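You operate a simulated robot arm through the tools that you are given. There is no shell and no other tool.

You are at the controls of a simulated robot arm. One attempt, no reset.

TASK
Reset the teal fence to WIDE; hold the small pink bin against it.
Fine: raise the yellow bar to the top first, turn the fence handwheel, slide the bin up to the fence, push the bar onto it; the other small bins and the lift stay.

It is judged by the outcome, as a careful person would: the job done as asked, and still so three seconds after it is handed in. It fails if anything else is knocked over, pushed out of place, dropped, spilled or broken.

THE ROBOT
A 6-joint arm with a two-finger gripper, fixed in place. Base frame: the origin is at the foot of the arm, x ahead of it, y to its left, z up. Units: mm, degrees, N and s.
Its first joint turns from -166.0 to 166.0 degrees. Payload 2.45 kg.
Tool frame: the origin (TCP) lies between the finger pads and is the grasp point; the fingertips stand 20 mm ahead of it; z points along the fingers, y is the line along which they close. The gripper opens to 140 mm. The gripper's body begins 168 mm behind the TCP.
Orientation is that of the tool frame in the base frame, as [roll, pitch, yaw] about the fixed x, y, z axes, in that order (R = Rz(yaw) Ry(pitch) Rx(roll)). With the fingers straight down and closing along the base's y, the tool's x points along the base's -x, its y along +y and its z along -z.

THE INTERFACE
- The arm moves only by the tool nudge_tool. Its argument "series" is one flat list of numbers, 7 for each row, row after row: the shift along the tool's x, y, z in mm, then the turn, a rotation vector about the tool's x, y, z in degrees, then the gripper command, from -1 (fully open) to 1 (shut), values between in proportion. In form: [tx, ty, tz, rx, ry, rz, claw, tx, ty, tz, rx, ry, rz, claw, ...]. A call has 1 to 20 rows; each row shifts and turns the commanded pose from where the row before left it, along the tool's axes as they then stand. Rows are played at 5 a second. More than 50 mm and 8.6 degrees between two rows, or a gripper value outside its range, and nothing of the call is played. A pose out of reach is approached as far as the arm can. The call stops where the force on the tool passes 40 N (or 10 N more than at its start, if that is more) or the arm is blocked; 0.2 s more then pass. The fingers move at their own pace (about 45 mm/s each) and stop on an object; they squeeze with about 23 N. The grip force told is the motor's: it shows also when the fingers shut on nothing. Time passes only in rows, and 0.2 s behind the last, so rows that do not move let the fingers close. It gives the time, the measured TCP pose, the force on the tool (base axes), the opening and the grip force at its end, in the units of the frame above (readings bear some noise), with the torque about the TCP (base axes, N m) and any sound that the robot's microphone picked up.
- Cameras (640 x 400 px; columns grow to the right, rows downward): "scene" is fixed at [52.5, 650.3, 1350.4]; the picture's right is [-0.63, -0.78, 0.00], its down [-0.35, 0.28, -0.89] and it looks along [0.70, -0.56, -0.45] (base axes); focal length 312 px, centre (320, 200). "wrist" rides on the gripper at [78, 11, -209] in the tool frame; the picture's right is [-0.14, 0.99, 0.00], its down [-0.92, -0.13, -0.37] and it looks along [-0.37, -0.05, 0.93] (tool axes); focal length 280 px, centre (320, 200). There is no depth. A picture from a camera that has moved, and an enlarged one, comes with that camera's place and axes in the base frame and with its lens.
- camera(camera): a new picture of that camera. No time passes.
- inspect(camera, box): a new picture of the part [left, top, right, bottom] of that camera's present view, enlarged. No time passes.
- sign_off(): hands the job in; it is judged then, once.

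Nothing tells you positions but the pictures and the camera data. Unless the task says otherwise, let go and move clear before handing in.

The tools are called after "Call:" as a command line: name --argument value ..., lists and objects as JSON in quotes. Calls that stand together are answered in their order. nudge_tool: Moves the arm, as the interface text tells. Its arguments: {"type":"object","properties":{"series":{"type":"array"}},"required":["series"]} The other tools are called the same way: camera (camera) takes a picture; inspect (camera, box) takes an enlarged picture of a part of a camera's view; sign_off () hands the job in.

At the start:

```text
time_s: 0.0
tcp_pos: [650.7, 494.4, 1168.0]
tool_rot: [179.7, 0.0, -179.8]
contact_force: [0.3, 0.3, 0.3]
moment: [-0.02, 0.0, -0.01]
width: 140.2
grip_force: 0.0
```

scene: 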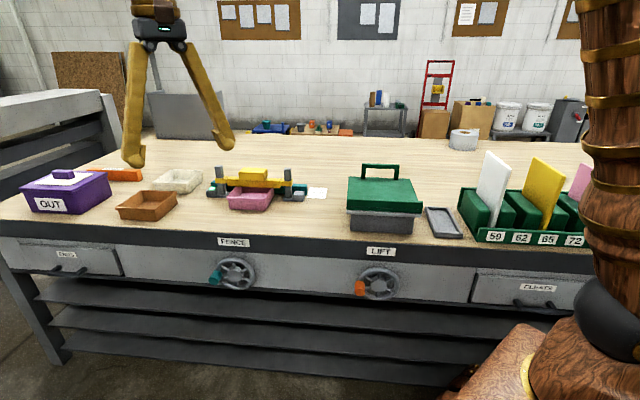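
wrist: 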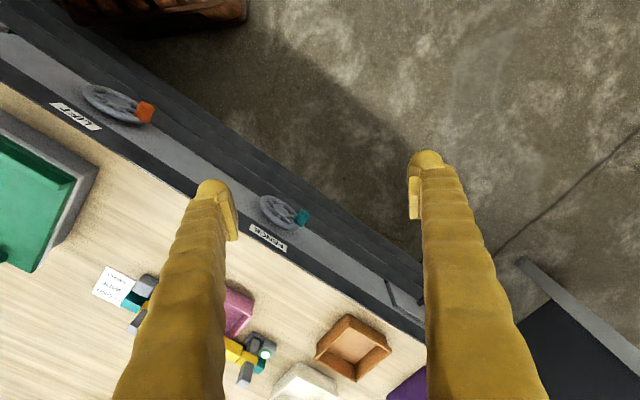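

I see a bench with a yellow bar/teal fence fixture holding the pink bin, and two handwheels on the bench's front (FENCE with teal knob, LIFT with orange knob). I'll look at them closer first.

Call:
inspect --camera "scene" --box '[190, 150, 350, 250]'

Call:
inspect --camera "scene" --box '[180, 220, 420, 320]'

Call:
inspect --camera "wrist" --box '[80, 180, 320, 400]'

Call:
inspect --camera "scene" --box '[0, 150, 200, 250]'

```text
4.00 times, centred on (270, 200) of scene
camera zoom: at [52.5, 650.3, 1350.4], right [-0.63, -0.78, 0.0], down [-0.35, 0.28, -0.89], along [0.7, -0.56, -0.45], focal length 1249 px, centre (520, 200)
```

zoom: 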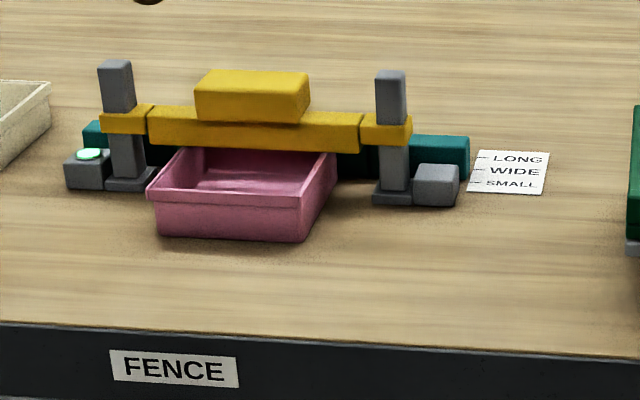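

```text
2.67 times, centred on (300, 270) of scene
camera zoom: at [52.5, 650.3, 1350.4], right [-0.63, -0.78, 0.0], down [-0.35, 0.28, -0.89], along [0.7, -0.56, -0.45], focal length 832 px, centre (373, 13)
```

zoom: 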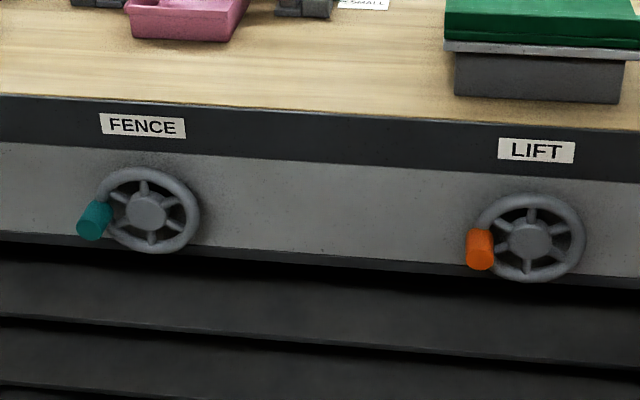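

```text
1.82 times, centred on (200, 290) of wrist
camera zoom: at [573.7, 504.0, 1375.2], right [0.14, 0.99, 0.0], down [0.92, -0.13, 0.37], along [0.37, -0.05, -0.93], focal length 510 px, centre (538, 36)
```

zoom: 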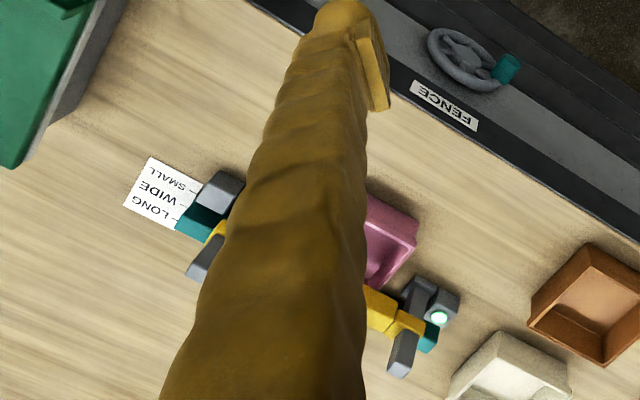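

```text
3.20 times, centred on (100, 200) of scene
camera zoom: at [52.5, 650.3, 1350.4], right [-0.63, -0.78, 0.0], down [-0.35, 0.28, -0.89], along [0.7, -0.56, -0.45], focal length 999 px, centre (1024, 200)
```

zoom: 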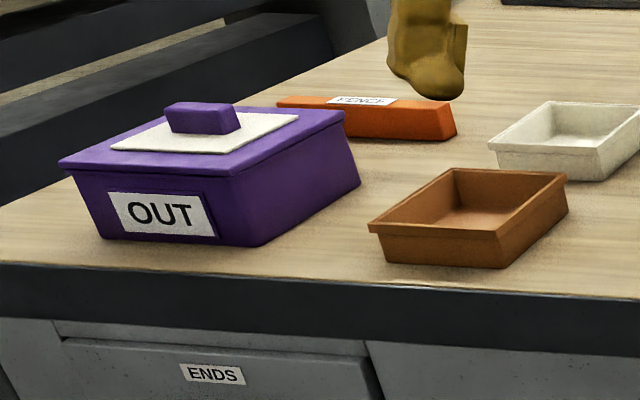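

The bench top seems to be at z≈805 mm, with its front edge running diagonally at about 45° to the base axes. I'll move higher over the fixture with the tool turned to line up with it, and get a second view to triangulate.

Call:
nudge_tool --series '[-25, -40, 0, 0, 0, -7.5, -1, -25, -40, 0, 0, 0, -7.5, -1, -20, -40, 0, 0, 0, -7.5, -1, -15, -40, 0, 0, 0, -7.5, -1, -10, -30, 0, 0, 0, -7.5, -1, 0, -20, 0, 0, 0, -7.5, -1, 0, 0, 0, 0, 0, 0, -1]'

Call:
camera --camera "wrist"

Call:
camera --camera "scene"

```text
time_s: 1.6
tcp_pos: [799.6, 316.7, 1167.6]
tool_rot: [180.0, 0.1, -134.9]
contact_force: [0.2, -1.0, 0.7]
moment: [-0.03, -0.01, 0.0]
width: 140.0
grip_force: 0.0
```

```text
taken
camera wrist: at [737.9, 268.3, 1375.1], right [-0.61, 0.8, 0.0], down [0.74, 0.56, 0.37], along [0.29, 0.23, -0.93], focal length 280 px, centre (320, 200)
```

wrist: 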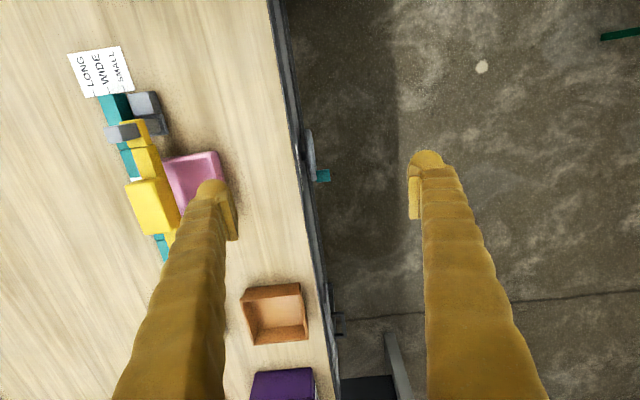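

```text
taken
```

scene: 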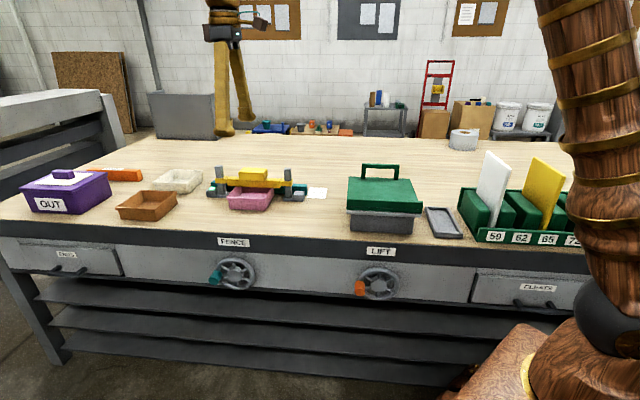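

The handle block on the yellow bar triangulates to about (1079, 150, 904). That is far out, so I'll test reach by moving over it with the tool still high.

Call:
nudge_tool --series '[-11.3, -45, 5, 0, 0, 0, -1, -11.3, -45, 5, 0, 0, 0, -1, -11.3, -45, 5, 0, 0, 0, -1, -11.3, -45, 5, 0, 0, 0, -1, -11.3, -45, 5, 0, 0, 0, -1, -11.3, -45, 5, 0, 0, 0, -1, -11.3, -45, 5, 0, 0, 0, -1, 0, 0, 0, 0, 0, 0, -1]'

Call:
camera --camera "wrist"

Call:
camera --camera "scene"

```text
time_s: 3.4
tcp_pos: [1081.4, 149.9, 1131.2]
tool_rot: [180.0, 0.2, -134.9]
contact_force: [-0.4, -0.2, -0.5]
moment: [0.02, 0.01, -0.01]
width: 140.2
grip_force: 0.1
```

```text
taken
camera wrist: at [1019.0, 101.3, 1338.6], right [-0.6, 0.8, 0.0], down [0.74, 0.56, 0.37], along [0.29, 0.23, -0.93], focal length 280 px, centre (320, 200)
```

wrist: 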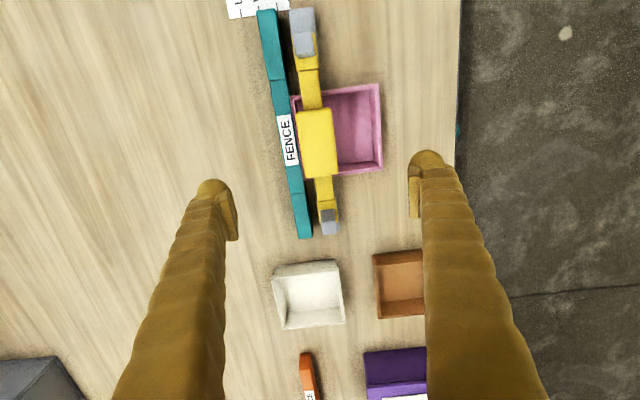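

```text
taken
```

scene: 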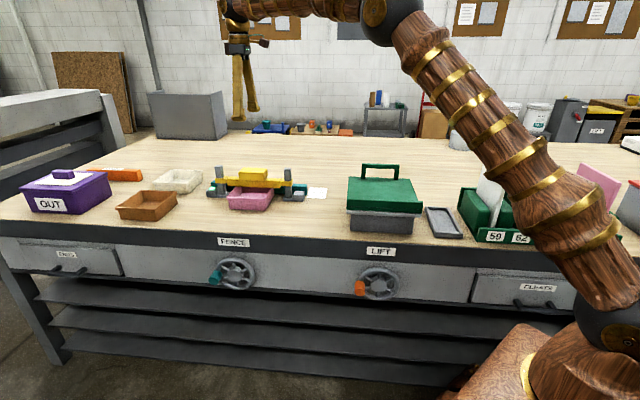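

The arm reached it. I'll zoom in on the fixture from above.

Call:
inspect --camera "wrist" --box '[210, 0, 410, 125]'

Call:
inspect --camera "wrist" --box '[210, 115, 410, 240]'

Call:
inspect --camera "scene" --box '[190, 150, 350, 250]'

```text
3.20 times, centred on (310, 62) of wrist
camera zoom: at [1019.0, 101.3, 1338.6], right [-0.6, 0.8, 0.0], down [0.74, 0.56, 0.37], along [0.29, 0.23, -0.93], focal length 897 px, centre (352, 640)
```

zoom: 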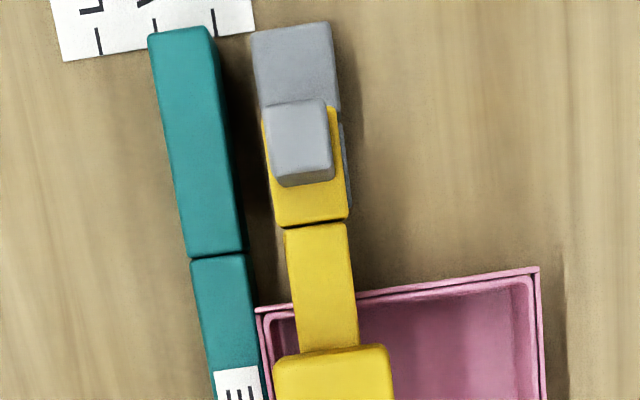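

```text
3.20 times, centred on (310, 178) of wrist
camera zoom: at [1019.0, 101.3, 1338.6], right [-0.6, 0.8, 0.0], down [0.74, 0.56, 0.37], along [0.29, 0.23, -0.93], focal length 897 px, centre (352, 272)
```

zoom: 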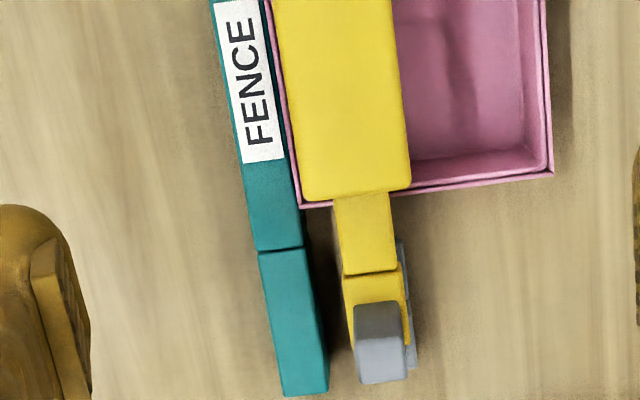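

```text
4.00 times, centred on (270, 200) of scene
camera zoom: at [52.5, 650.3, 1350.4], right [-0.63, -0.78, 0.0], down [-0.35, 0.28, -0.89], along [0.7, -0.56, -0.45], focal length 1249 px, centre (520, 200)
```

zoom: 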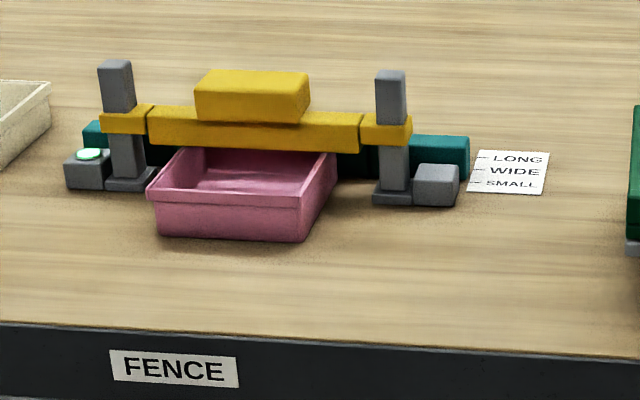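

The handle block is about 54 × 105 mm, spans z≈886–916, and is centred under the TCP. The fence front face looks to be at the SMALL tick. I'll descend to straddle the block.

Call:
nudge_tool --series '[0, 0, 45, 0, 0, 0, -1, 0, 0, 45, 0, 0, 0, -1, 0, 0, 45, 0, 0, 0, -1, 0, 0, 35, 0, 0, 0, -1, 0, 0, 0, 0, 0, 0, -1]'

Call:
camera --camera "wrist"

Call:
inspect --camera "scene" --box '[190, 120, 350, 220]'

```text
time_s: 4.6
tcp_pos: [1082.1, 151.3, 962.2]
tool_rot: [179.9, 0.3, -134.8]
contact_force: [0.6, 0.3, -0.6]
moment: [0.03, 0.02, -0.01]
width: 140.1
grip_force: 0.0
```

```text
taken
camera wrist: at [1019.6, 102.1, 1169.5], right [-0.6, 0.8, 0.0], down [0.74, 0.56, 0.37], along [0.29, 0.23, -0.93], focal length 280 px, centre (320, 200)
```

wrist: 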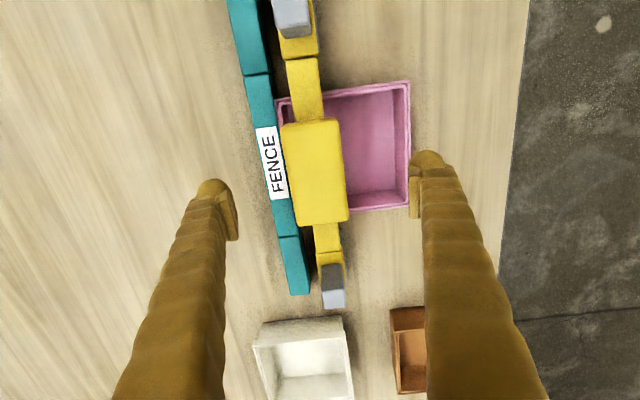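

```text
4.00 times, centred on (270, 170) of scene
camera zoom: at [52.5, 650.3, 1350.4], right [-0.63, -0.78, 0.0], down [-0.35, 0.28, -0.89], along [0.7, -0.56, -0.45], focal length 1249 px, centre (520, 320)
```

zoom: 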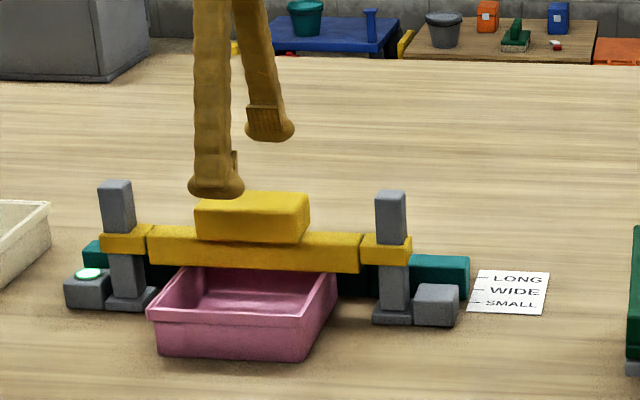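

Still centred on the block; continuing down and then closing the fingers on it.

Call:
nudge_tool --series '[0, 0, 30, 0, 0, 0, -1, 0, 0, 30, 0, 0, 0, -1, 0, 0, 0, 0, 0, 0, -1]'

Call:
camera --camera "wrist"

Call:
inspect --camera "scene" --box '[190, 120, 350, 220]'

```text
time_s: 5.4
tcp_pos: [1081.3, 150.6, 901.3]
tool_rot: [179.9, 0.2, -135.0]
contact_force: [-0.6, -0.3, -0.4]
moment: [-0.01, 0.0, 0.04]
width: 140.1
grip_force: 0.0
```

```text
taken
camera wrist: at [1019.2, 101.4, 1109.1], right [-0.6, 0.8, 0.0], down [0.74, 0.56, 0.37], along [0.29, 0.23, -0.93], focal length 280 px, centre (320, 200)
```

wrist: 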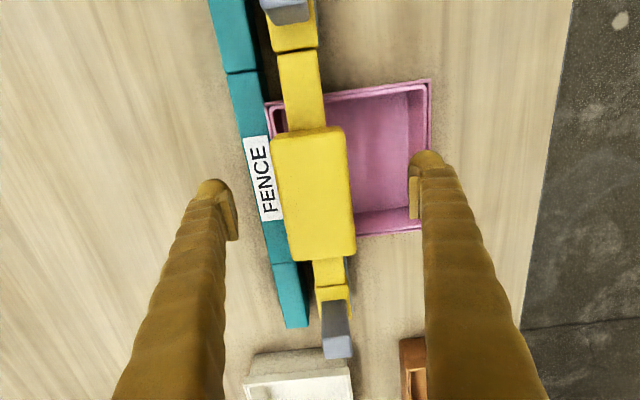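

```text
4.00 times, centred on (270, 170) of scene
camera zoom: at [52.5, 650.3, 1350.4], right [-0.63, -0.78, 0.0], down [-0.35, 0.28, -0.89], along [0.7, -0.56, -0.45], focal length 1249 px, centre (520, 320)
```

zoom: 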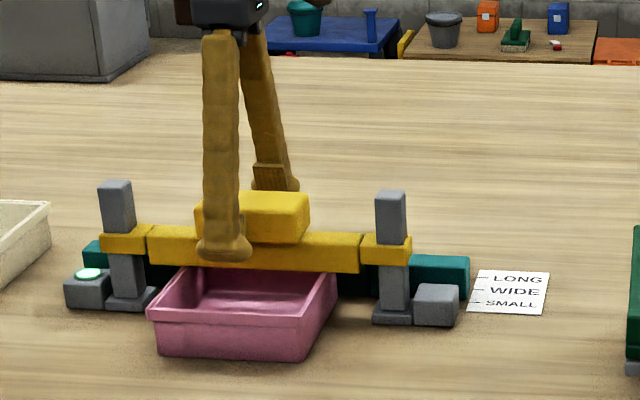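

Call:
nudge_tool --series '[0, 0, 0, 0, 0, 0, 1, 0, 0, 0, 0, 0, 0, 1, 0, 0, 0, 0, 0, 0, 1, 0, 0, 0, 0, 0, 0, 1, 0, 0, 0, 0, 0, 0, 1, 0, 0, 0, 0, 0, 0, 1, 0, 0, 0, 0, 0, 0, 1]'

Call:
camera --camera "wrist"

```text
time_s: 6.9
tcp_pos: [1083.2, 148.0, 901.8]
tool_rot: [-179.9, 0.3, -135.0]
contact_force: [3.8, -3.3, -2.1]
moment: [-0.12, 0.06, -0.11]
width: 54.1
grip_force: 33.6
stopped in row 7: the force on the tool passed its limit at 42 N (the readings are from after the stop); the commanded pose is now the measured one
```

```text
taken
camera wrist: at [1020.3, 99.5, 1109.4], right [-0.6, 0.8, 0.0], down [0.74, 0.56, 0.37], along [0.3, 0.22, -0.93], focal length 280 px, centre (320, 200)
```

wrist: 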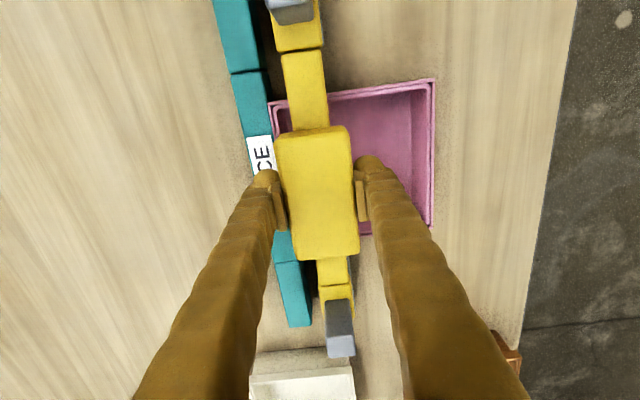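

The block is gripped (54 mm). Now I'll lift in small steps and watch the force.

Call:
nudge_tool --series '[0, 0, -4, 0, 0, 0, 1, 0, 0, -4, 0, 0, 0, 1, 0, 0, -4, 0, 0, 0, 1, 0, 0, -4, 0, 0, 0, 1, 0, 0, 0, 0, 0, 0, 1]'

Call:
inspect --camera "scene" --box '[190, 120, 350, 220]'

```text
time_s: 8.1
tcp_pos: [1083.1, 148.1, 918.7]
tool_rot: [-179.9, 0.2, -134.9]
contact_force: [-0.5, -4.9, -2.1]
moment: [-0.05, 0.28, -0.04]
width: 54.0
grip_force: 45.0
```

```text
4.00 times, centred on (270, 170) of scene
camera zoom: at [52.5, 650.3, 1350.4], right [-0.63, -0.78, 0.0], down [-0.35, 0.28, -0.89], along [0.7, -0.56, -0.45], focal length 1249 px, centre (520, 320)
```

zoom: 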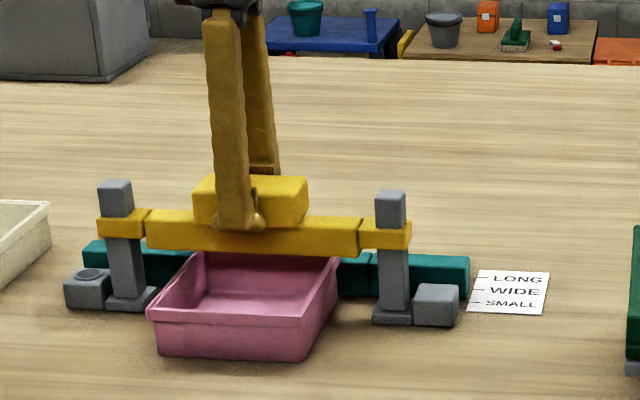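

The bar is rising and the green lamp went out, so it probably signals "clamped". I'll keep lifting to the stop.

Call:
nudge_tool --series '[0, 0, -4, 0, 0, 0, 1, 0, 0, -4, 0, 0, 0, 1, 0, 0, -4, 0, 0, 0, 1, 0, 0, -4, 0, 0, 0, 1, 0, 0, -4, 0, 0, 0, 1, 0, 0, 0, 0, 0, 0, 1]'

Call:
inspect --camera "scene" --box '[190, 120, 350, 220]'

```text
time_s: 9.5
tcp_pos: [1083.2, 147.0, 938.7]
tool_rot: [-179.9, 0.3, -135.1]
contact_force: [22.3, -3.8, -10.5]
moment: [0.15, 0.29, -0.02]
width: 53.8
grip_force: 44.8
```

```text
4.00 times, centred on (270, 170) of scene
camera zoom: at [52.5, 650.3, 1350.4], right [-0.63, -0.78, 0.0], down [-0.35, 0.28, -0.89], along [0.7, -0.56, -0.45], focal length 1249 px, centre (520, 320)
```

zoom: 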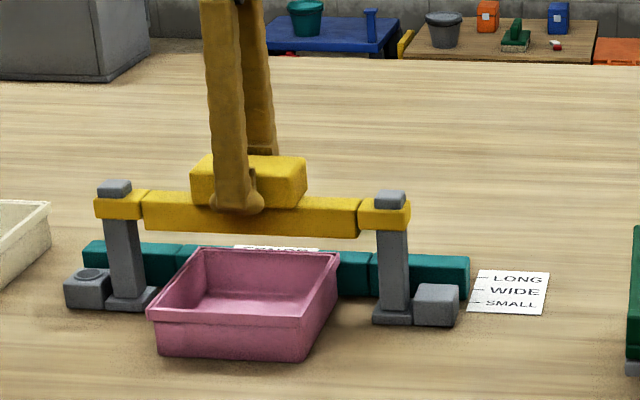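

Call:
nudge_tool --series '[0, 0, -2, 0, 0, 0, 1, 0, 0, -2, 0, 0, 0, 1, 0, 0, -2, 0, 0, 0, 1, 0, 0, 0, 0, 0, 0, 1]'

Call:
inspect --camera "scene" --box '[190, 120, 350, 220]'

```text
time_s: 10.1
tcp_pos: [1083.3, 147.9, 937.9]
tool_rot: [180.0, 0.2, -135.1]
contact_force: [12.2, 0.3, -11.8]
moment: [-0.05, 0.03, -0.1]
width: 53.8
grip_force: 45.0
stopped in row 3: the force on the tool passed its limit at 43 N (the readings are from after the stop); the commanded pose is now the measured one
```

```text
4.00 times, centred on (270, 170) of scene
camera zoom: at [52.5, 650.3, 1350.4], right [-0.63, -0.78, 0.0], down [-0.35, 0.28, -0.89], along [0.7, -0.56, -0.45], focal length 1249 px, centre (520, 320)
```

zoom: 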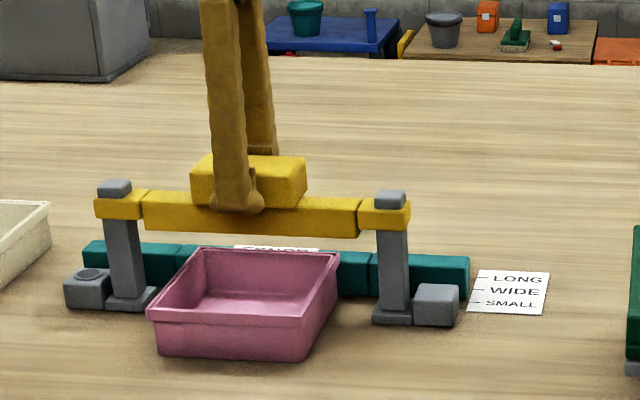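

The bar hit its upper stop at z≈938. I'll release and check that it stays up.

Call:
nudge_tool --series '[0, 0, 0, 0, 0, 0, -0.4, 0, 0, 0, 0, 0, 0, -0.4, 0, 0, 0, 0, 0, 0, -0.4, 0, 0, 0, 0, 0, 0, -0.4, 0, 0, 0, 0, 0, 0, -0.4]'

Call:
inspect --camera "scene" --box '[190, 120, 350, 220]'

Call:
camera --camera "wrist"

```text
time_s: 11.3
tcp_pos: [1082.3, 147.6, 939.2]
tool_rot: [-180.0, 0.2, -135.0]
contact_force: [0.5, 0.2, -0.4]
moment: [0.0, 0.03, 0.05]
width: 97.9
grip_force: 0.1
```

```text
4.00 times, centred on (270, 170) of scene
camera zoom: at [52.5, 650.3, 1350.4], right [-0.63, -0.78, 0.0], down [-0.35, 0.28, -0.89], along [0.7, -0.56, -0.45], focal length 1249 px, centre (520, 320)
```

zoom: 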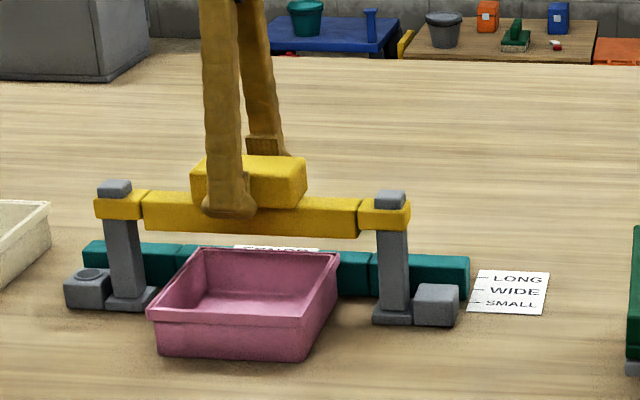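

```text
taken
camera wrist: at [1020.4, 99.4, 1146.9], right [-0.6, 0.8, 0.0], down [0.74, 0.56, 0.37], along [0.3, 0.22, -0.93], focal length 280 px, centre (320, 200)
```

wrist: 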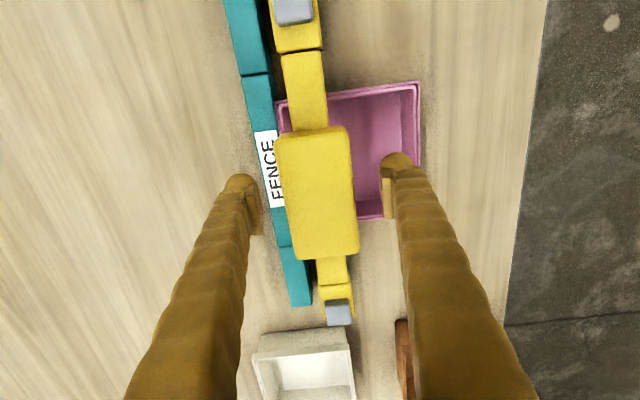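

The bar stays up. I'll rise and take a look straight down at the scale card and the fence's end.

Call:
nudge_tool --series '[0, 0, -45, 0, 0, 0, -0.4, 0, 0, -45, 0, 0, 0, -0.4, 45, -20, 0, 0, 0, 0, -0.4, 45, -20, 0, 0, 0, 0, -0.4, 45, -20, 0, 0, 0, 0, -0.4, 0, 0, 0, 0, 0, 0, -0.4]'

Call:
camera --camera "wrist"

Call:
inspect --camera "wrist" --box '[240, 30, 400, 130]'

```text
time_s: 12.7
tcp_pos: [1026.2, 7.2, 1029.5]
tool_rot: [180.0, 0.2, -135.0]
contact_force: [0.0, -0.6, 0.2]
moment: [0.02, 0.01, 0.04]
width: 98.1
grip_force: 0.0
```

```text
taken
camera wrist: at [965.1, -40.9, 1237.4], right [-0.6, 0.8, 0.0], down [0.74, 0.56, 0.37], along [0.3, 0.22, -0.93], focal length 280 px, centre (320, 200)
```

wrist: 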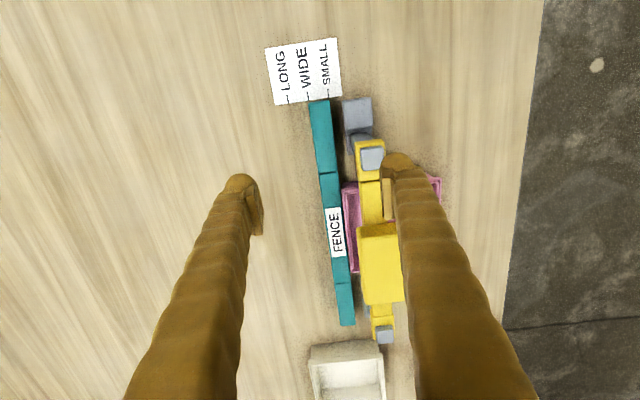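

```text
4.00 times, centred on (320, 80) of wrist
camera zoom: at [965.1, -40.9, 1237.4], right [-0.6, 0.8, 0.0], down [0.74, 0.56, 0.37], along [0.3, 0.22, -0.93], focal length 1122 px, centre (320, 680)
```

zoom: 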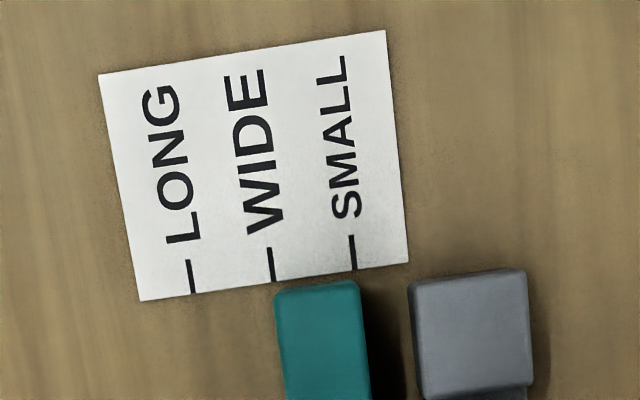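

The fence's front face sits exactly on the SMALL tick, so it needs to go back about 30 mm to reach WIDE. The wheel hub is around (885, 350, 650) and the teal knob around (908, 410, 652). I'll move above the front of the bench and turn the tool so it closes along the bench edge, with the camera looking at the wheel.

Call:
nudge_tool --series '[-22.3, 40.9, 0, 0, 0, 0, -0.4, -22.3, 40.9, 0, 0, 0, 0, -0.4, -22.3, 40.9, 0, 0, 0, 0, -0.4, -22.3, 40.9, 0, 0, 0, 0, -0.4, -22.3, 40.9, 0, 0, 0, 0, -0.4, -22.3, 40.9, 0, 0, 0, 0, -0.4, -22.3, 40.9, 0, 0, 0, 0, -0.4, -22.3, 40.9, 0, 0, 0, 0, -0.4, -22.3, 40.9, 0, 0, 0, 0, -0.4, 0, 0, 0, 0, 0, 8.2, -0.4, 0, 0, 0, 0, 0, 8.2, -0.4, 0, 0, 0, 0, 0, 8.2, -0.4, 0, 0, 0, 0, 0, 8.2, -0.4, 0, 0, 0, 0, 0, 8.2, -0.4, 0, 0, 0, 0, 0, 8.2, -0.4, 0, 0, 0, 0, 0, 8.2, -0.4, 0, 0, 0, 0, 0, 8.2, -0.4, 0, 0, 0, 0, 0, 8.2, -0.4, 0, 0, 0, 0, 0, 8.2, -0.4, 0, 0, 0, 0, 0, 8, -0.4]'

Call:
camera --camera "wrist"

Call:
camera --camera "scene"

```text
time_s: 16.9
tcp_pos: [910.9, 412.2, 1029.4]
tool_rot: [179.8, 0.0, 134.9]
contact_force: [-0.8, 0.0, 1.1]
moment: [0.02, -0.03, -0.02]
width: 98.0
grip_force: 0.3
```

```text
taken
camera wrist: at [863.8, 473.7, 1237.4], right [0.8, 0.6, 0.0], down [0.56, -0.74, 0.37], along [0.22, -0.29, -0.93], focal length 280 px, centre (320, 200)
```

wrist: 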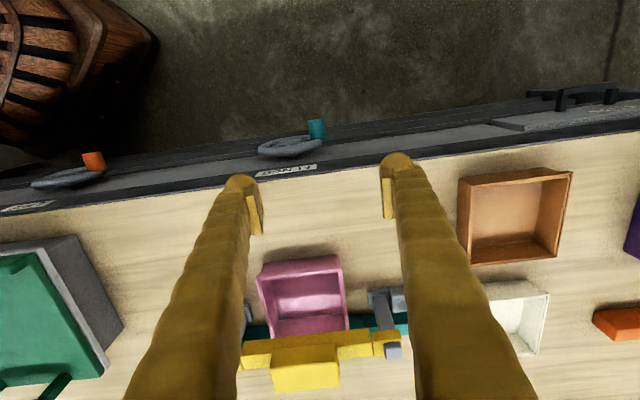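

```text
taken
```

scene: 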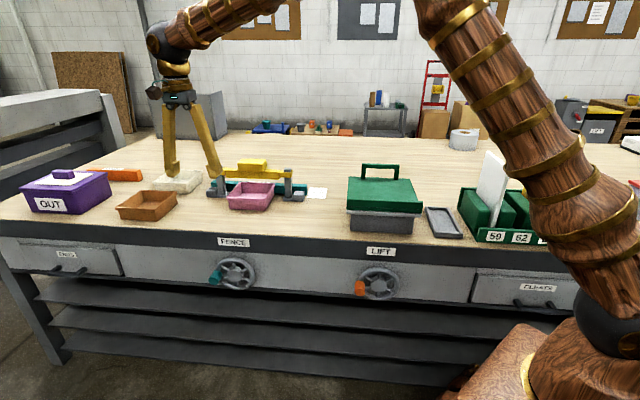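

Call:
inspect --camera "wrist" --box '[240, 90, 400, 190]'

Call:
inspect --camera "scene" --box '[190, 230, 290, 300]'

```text
4.00 times, centred on (320, 140) of wrist
camera zoom: at [863.8, 473.7, 1237.4], right [0.8, 0.6, 0.0], down [0.56, -0.74, 0.37], along [0.22, -0.29, -0.93], focal length 1122 px, centre (320, 440)
```

zoom: 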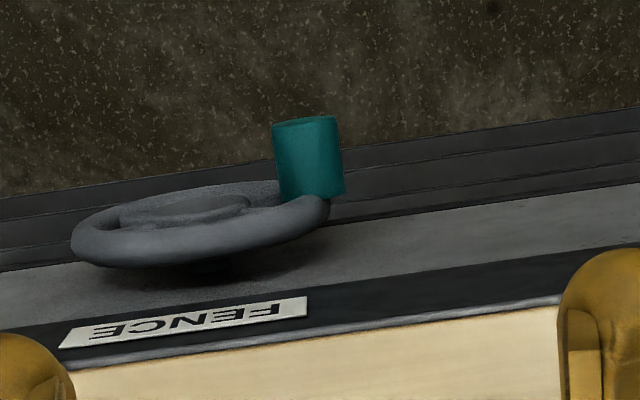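

```text
5.71 times, centred on (240, 265) of scene
camera zoom: at [52.5, 650.3, 1350.4], right [-0.63, -0.78, 0.0], down [-0.35, 0.28, -0.89], along [0.7, -0.56, -0.45], focal length 1784 px, centre (777, -171)
```

zoom: 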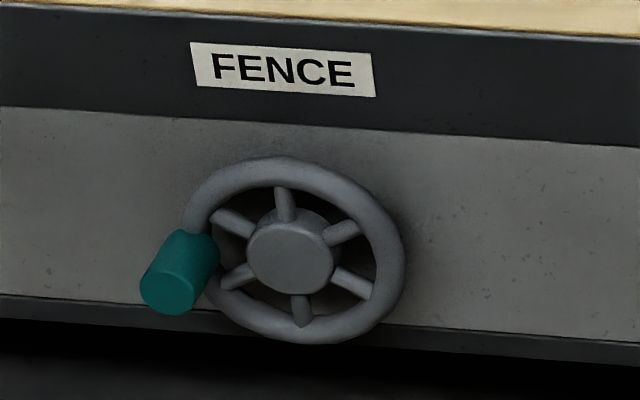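

The knob is about 34 mm in diameter and 40 mm long, pointing straight out of the panel with its centre near n=353 (into-bench coordinate). I'll narrow the gripper to 70 mm and lower it toward the knob in front of the rim.

Call:
nudge_tool --series '[8, -5, 40, 0, 0, 0, 0, 0, 0, 48, 0, 0, 0, 0, 0, 0, 48, 0, 0, 0, 0, 0, 0, 48, 0, 0, 0, 0, 0, 0, 48, 0, 0, 0, 0, 0, 0, 38, 0, 0, 0, 0, 0, 0, 0, 0, 0, 0, 0]'

Call:
camera --camera "wrist"

Call:
camera --camera "scene"

```text
time_s: 18.5
tcp_pos: [902.2, 414.0, 758.6]
tool_rot: [179.8, -0.1, 135.0]
contact_force: [-0.1, 0.6, -0.8]
moment: [-0.03, -0.02, 0.0]
width: 70.0
grip_force: 0.0
```

```text
taken
camera wrist: at [854.7, 476.8, 966.5], right [0.8, 0.6, 0.0], down [0.56, -0.74, 0.37], along [0.22, -0.29, -0.93], focal length 280 px, centre (320, 200)
```

wrist: 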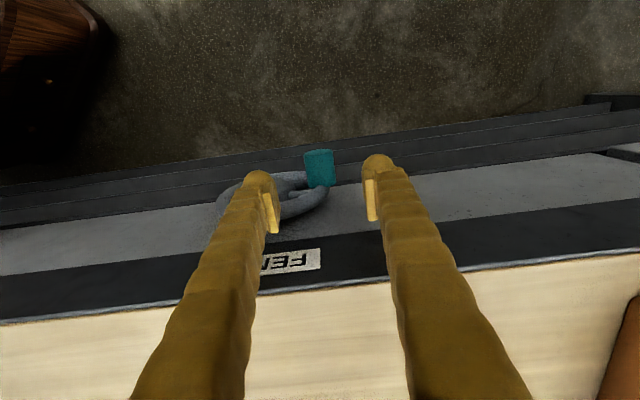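

```text
taken
```

scene: 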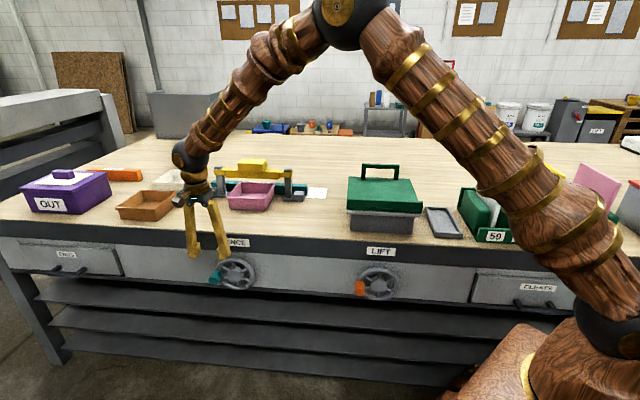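

Call:
nudge_tool --series '[0, -1, 35, 0, 0, 0, 0, 0, 0, 30, 0, 0, 0, 0, 0, 0, 0, 0, 0, 0, 0]'

Call:
inspect --camera "wrist" --box '[200, 100, 440, 250]'

Call:
inspect --camera "scene" --box '[170, 190, 290, 300]'

```text
time_s: 19.3
tcp_pos: [900.6, 414.1, 693.6]
tool_rot: [179.8, 0.0, 135.0]
contact_force: [-0.3, -0.1, 0.2]
moment: [0.01, 0.03, -0.01]
width: 69.9
grip_force: 0.0
```

```text
2.67 times, centred on (320, 175) of wrist
camera zoom: at [853.8, 476.1, 901.2], right [0.8, 0.6, 0.0], down [0.56, -0.74, 0.37], along [0.22, -0.29, -0.93], focal length 748 px, centre (320, 267)
```

zoom: 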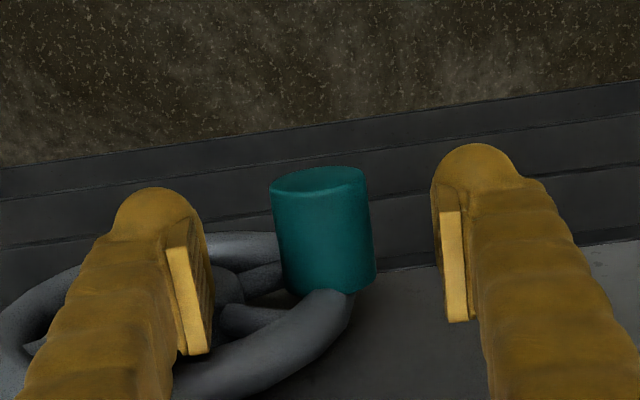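

```text
3.64 times, centred on (230, 245) of scene
camera zoom: at [52.5, 650.3, 1350.4], right [-0.63, -0.78, 0.0], down [-0.35, 0.28, -0.89], along [0.7, -0.56, -0.45], focal length 1135 px, centre (647, 36)
```

zoom: 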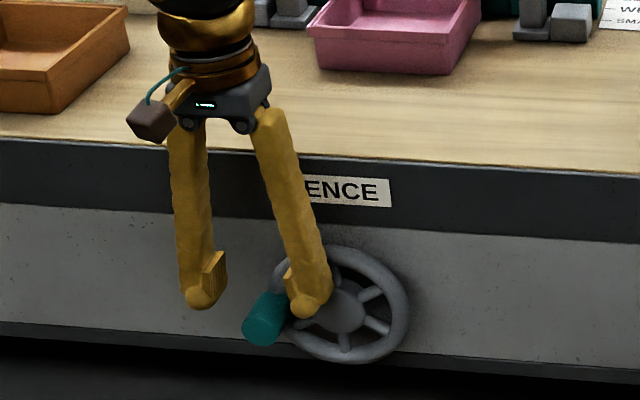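

Call:
nudge_tool --series '[4, 0, 20, 0, 0, 0, 0, 0, 0, 21, 0, 0, 0, 0, 0, 0, 0, 0, 0, 0, 0, 0, 0, 0, 0, 0, 0, 1, 0, 0, 0, 0, 0, 0, 1, 0, 0, 0, 0, 0, 0, 1]'

Call:
inspect --camera "wrist" --box '[200, 100, 440, 250]'

Call:
inspect --camera "scene" --box '[170, 190, 290, 300]'

```text
time_s: 20.7
tcp_pos: [898.8, 416.0, 653.3]
tool_rot: [179.9, 0.0, 135.0]
contact_force: [-4.0, -4.6, 1.3]
moment: [-0.03, 0.06, -0.01]
width: 31.1
grip_force: 25.0
```

```text
2.67 times, centred on (320, 175) of wrist
camera zoom: at [852.4, 478.4, 860.8], right [0.8, 0.6, 0.0], down [0.56, -0.74, 0.37], along [0.22, -0.29, -0.93], focal length 748 px, centre (320, 267)
```

zoom: 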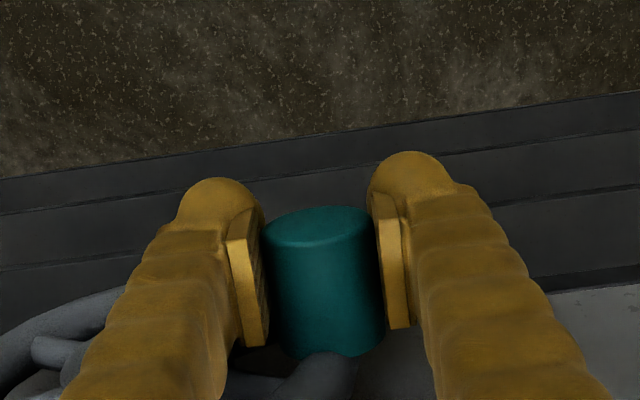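

```text
3.64 times, centred on (230, 245) of scene
camera zoom: at [52.5, 650.3, 1350.4], right [-0.63, -0.78, 0.0], down [-0.35, 0.28, -0.89], along [0.7, -0.56, -0.45], focal length 1135 px, centre (647, 36)
```

zoom: 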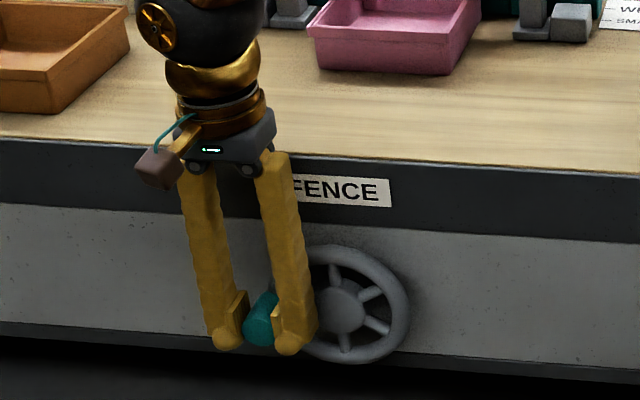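

The knob is gripped. I'll turn it clockwise as seen from the front (the knob goes up from 9 o'clock) by about 30° and watch the forces and the fence.

Call:
nudge_tool --series '[0, -0.3, -6, 0, 0, 0, 1, 0, -0.9, -5.9, 0, 0, 0, 1, 0, -1.5, -5.8, 0, 0, 0, 1, 0, -2.1, -5.6, 0, 0, 0, 1, 0, -2.7, -5.3, 0, 0, 0, 1, 0, 0, 0, 0, 0, 0, 1]'

Call:
inspect --camera "scene" --box '[190, 150, 350, 250]'

Call:
inspect --camera "scene" --box '[170, 190, 290, 300]'

```text
time_s: 22.1
tcp_pos: [896.3, 411.2, 683.2]
tool_rot: [179.7, 0.1, 135.1]
contact_force: [25.9, 13.6, 7.0]
moment: [0.29, -0.36, 0.04]
width: 32.7
grip_force: 44.8
```

```text
4.00 times, centred on (270, 200) of scene
camera zoom: at [52.5, 650.3, 1350.4], right [-0.63, -0.78, 0.0], down [-0.35, 0.28, -0.89], along [0.7, -0.56, -0.45], focal length 1249 px, centre (520, 200)
```

zoom: 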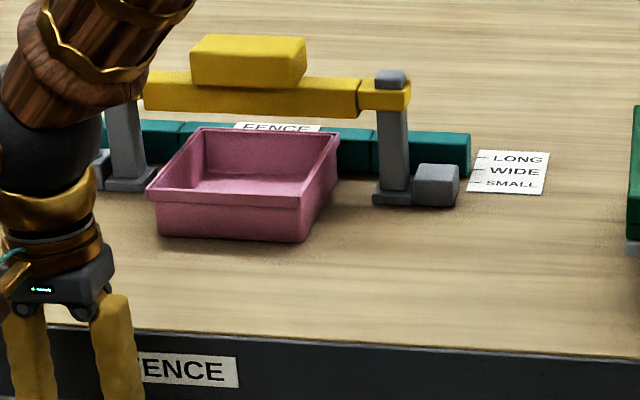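

```text
3.64 times, centred on (230, 245) of scene
camera zoom: at [52.5, 650.3, 1350.4], right [-0.63, -0.78, 0.0], down [-0.35, 0.28, -0.89], along [0.7, -0.56, -0.45], focal length 1135 px, centre (647, 36)
```

zoom: 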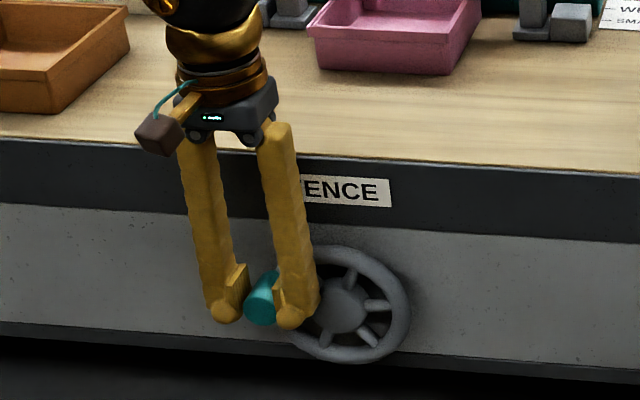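

Call:
inspect --camera "wrist" --box '[200, 100, 440, 250]'

Call:
inspect --camera "scene" --box '[285, 175, 345, 205]'

Call:
inspect --camera "scene" --box '[215, 250, 275, 300]'

```text
2.67 times, centred on (320, 175) of wrist
camera zoom: at [847.5, 474.2, 891.5], right [0.8, 0.6, 0.01], down [0.56, -0.74, 0.37], along [0.23, -0.29, -0.93], focal length 748 px, centre (320, 267)
```

zoom: 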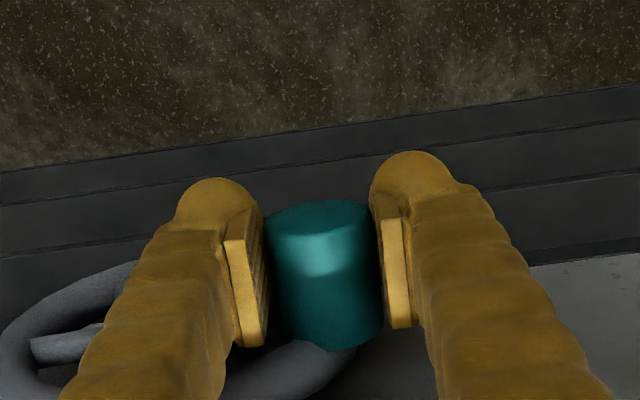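

```text
10.67 times, centred on (315, 190) of scene
camera zoom: at [52.5, 650.3, 1350.4], right [-0.63, -0.78, 0.0], down [-0.35, 0.28, -0.89], along [0.7, -0.56, -0.45], focal length 3330 px, centre (373, 307)
```

zoom: 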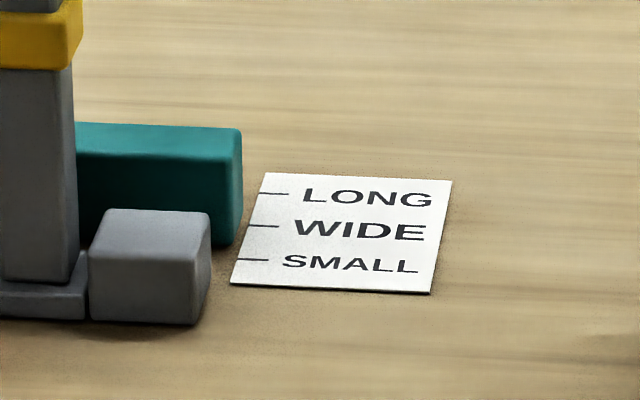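

```text
8.00 times, centred on (245, 275) of scene
camera zoom: at [52.5, 650.3, 1350.4], right [-0.63, -0.78, 0.0], down [-0.35, 0.28, -0.89], along [0.7, -0.56, -0.45], focal length 2497 px, centre (920, -400)
```

zoom: 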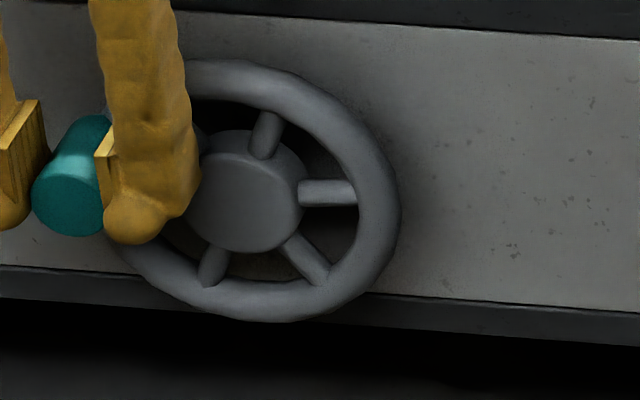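

The wheel turned about 30° and the fence moved back slightly. The direction is right, but radial force shows the arc centre needs correcting. I'll continue on a refitted circle (centre e≈872, z≈661, R≈57).

Call:
nudge_tool --series '[0, -0.4, -7.6, 0, 0, 0, 1, 0, -4.5, -6.6, 0, 0, 0, 1, 0, -5.3, -5.9, 0, 0, 0, 1, 0, 0, 0, 0, 0, 0, 1]'

Call:
inspect --camera "scene" --box '[285, 175, 345, 205]'

Call:
inspect --camera "scene" --box '[215, 250, 275, 300]'

```text
time_s: 22.7
tcp_pos: [891.8, 408.7, 696.0]
tool_rot: [179.8, 0.1, 135.1]
contact_force: [0.5, 3.8, 4.4]
moment: [0.01, 0.09, -0.21]
width: 32.3
grip_force: 44.5
stopped in row 3: the force on the tool passed its limit at 42 N (the readings are from after the stop); the commanded pose is now the measured one
```

```text
10.67 times, centred on (315, 190) of scene
camera zoom: at [52.5, 650.3, 1350.4], right [-0.63, -0.78, 0.0], down [-0.35, 0.28, -0.89], along [0.7, -0.56, -0.45], focal length 3330 px, centre (373, 307)
```

zoom: 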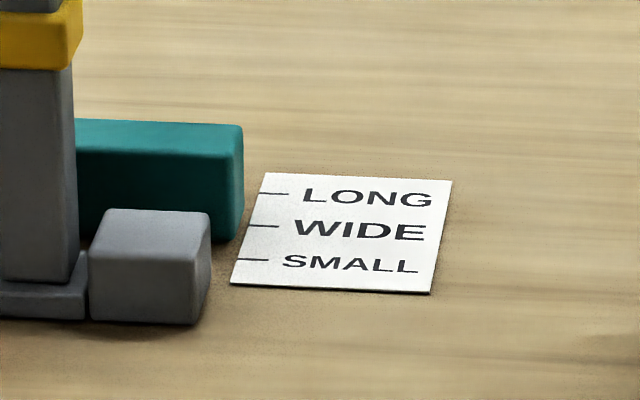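

```text
8.00 times, centred on (245, 275) of scene
camera zoom: at [52.5, 650.3, 1350.4], right [-0.63, -0.78, 0.0], down [-0.35, 0.28, -0.89], along [0.7, -0.56, -0.45], focal length 2497 px, centre (920, -400)
```

zoom: 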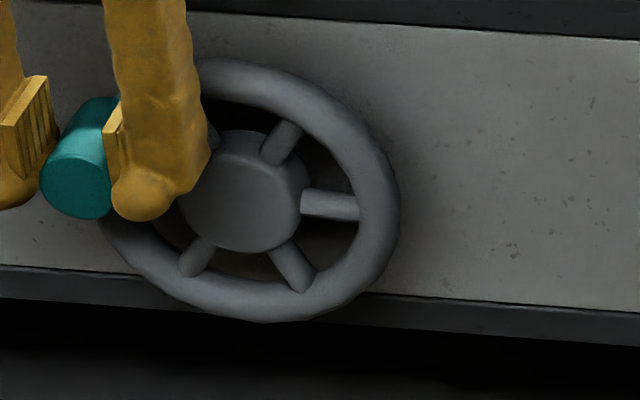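

The fence is retreating as intended. The stop was caused by accumulated radial error, so I'll continue with a refined arc in short bursts.

Call:
nudge_tool --series '[0, -2, -2.6, 0, 0, 0, 1, 0, -2, -2.5, 0, 0, 0, 1, 0, -2.4, -2.5, 0, 0, 0, 1, 0, -2.4, -2.4, 0, 0, 0, 1, 0, -2.7, -2.2, 0, 0, 0, 1, 0, -2.7, -2.1, 0, 0, 0, 1, 0, 0, 0, 0, 0, 0, 1]'

Call:
inspect --camera "scene" --box '[215, 250, 275, 300]'

```text
time_s: 24.1
tcp_pos: [884.7, 401.2, 712.5]
tool_rot: [179.4, 0.3, 135.1]
contact_force: [-0.1, 4.8, 1.5]
moment: [0.19, 0.01, 0.05]
width: 31.3
grip_force: 45.6
stopped in row 6: the force on the tool passed its limit at 43 N (the readings are from after the stop); the commanded pose is now the measured one
```

```text
8.00 times, centred on (245, 275) of scene
camera zoom: at [52.5, 650.3, 1350.4], right [-0.63, -0.78, 0.0], down [-0.35, 0.28, -0.89], along [0.7, -0.56, -0.45], focal length 2497 px, centre (920, -400)
```

zoom: 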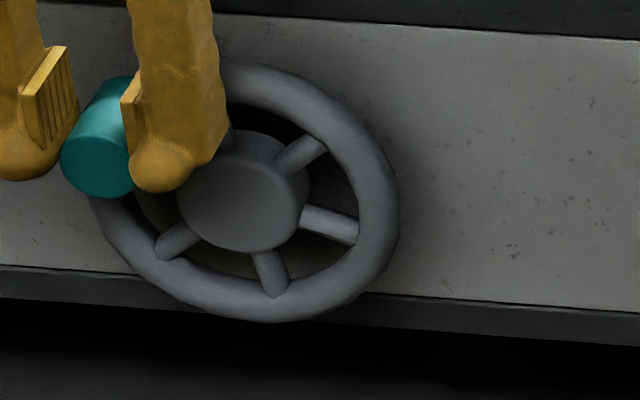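

Call:
inspect --camera "scene" --box '[285, 175, 345, 205]'

Call:
inspect --camera "wrist" --box '[200, 100, 440, 250]'

```text
10.67 times, centred on (315, 190) of scene
camera zoom: at [52.5, 650.3, 1350.4], right [-0.63, -0.78, 0.0], down [-0.35, 0.28, -0.89], along [0.7, -0.56, -0.45], focal length 3330 px, centre (373, 307)
```

zoom: 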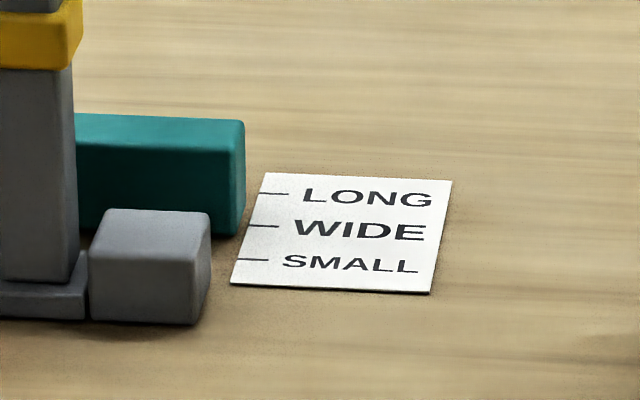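

```text
2.67 times, centred on (320, 175) of wrist
camera zoom: at [835.5, 462.9, 919.7], right [0.8, 0.6, 0.01], down [0.56, -0.74, 0.37], along [0.23, -0.29, -0.93], focal length 748 px, centre (320, 267)
```

zoom: 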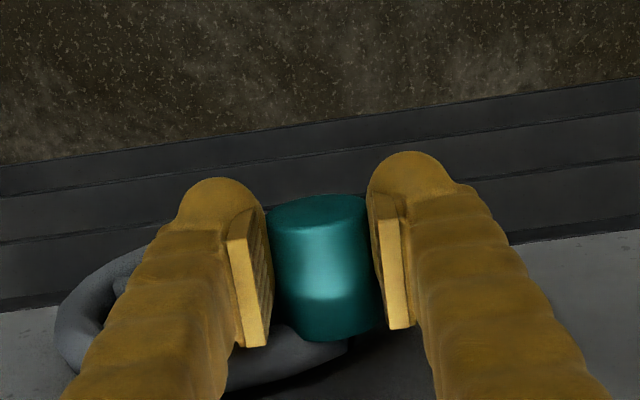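

The fence has moved about 12 mm of the 30 mm. The knob has slipped low in the pads. I'll loosen to a close cage, re-centre vertically, and push the knob over the top with the +e finger.

Call:
nudge_tool --series '[0, 0, 0, 0, 0, 0, 0.47, 0, 0, 0, 0, 0, 0, 0.47, 0, 0, 8, 0, 0, 0, 0.47, 0, -3.7, 0, 0, 0, 0, 0.47, 0, -3.3, -2.25, 0, 0, 0, 0.47, 0, -3.3, -2.25, 0, 0, 0, 0.47, 0, -3.5, -1.7, 0, 0, 0, 0.47, 0, -3.6, -1.7, 0, 0, 0, 0.47, 0, 0, 0, 0, 0, 0, 0.47]'

Call:
inspect --camera "scene" --box '[215, 250, 275, 300]'

Call:
inspect --camera "scene" --box '[285, 175, 345, 205]'

```text
time_s: 26.1
tcp_pos: [872.9, 388.2, 712.0]
tool_rot: [179.3, 0.2, 135.0]
contact_force: [12.1, 15.1, 14.2]
moment: [0.35, -0.45, 0.16]
width: 50.1
grip_force: 9.6
```

```text
8.00 times, centred on (245, 275) of scene
camera zoom: at [52.5, 650.3, 1350.4], right [-0.63, -0.78, 0.0], down [-0.35, 0.28, -0.89], along [0.7, -0.56, -0.45], focal length 2497 px, centre (920, -400)
```

zoom: 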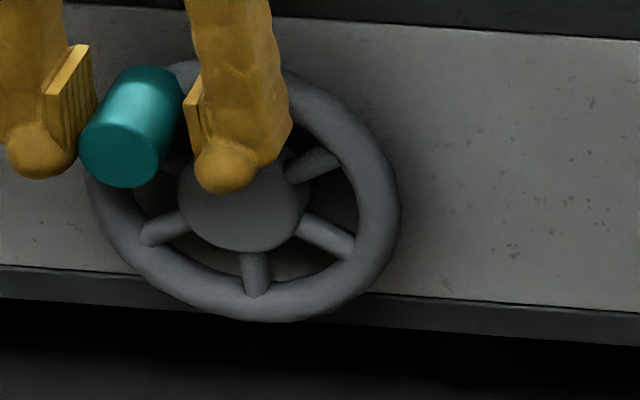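

```text
10.67 times, centred on (315, 190) of scene
camera zoom: at [52.5, 650.3, 1350.4], right [-0.63, -0.78, 0.0], down [-0.35, 0.28, -0.89], along [0.7, -0.56, -0.45], focal length 3330 px, centre (373, 307)
```

zoom: 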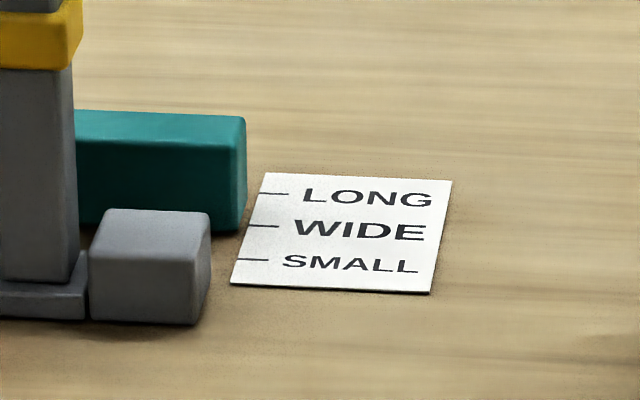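

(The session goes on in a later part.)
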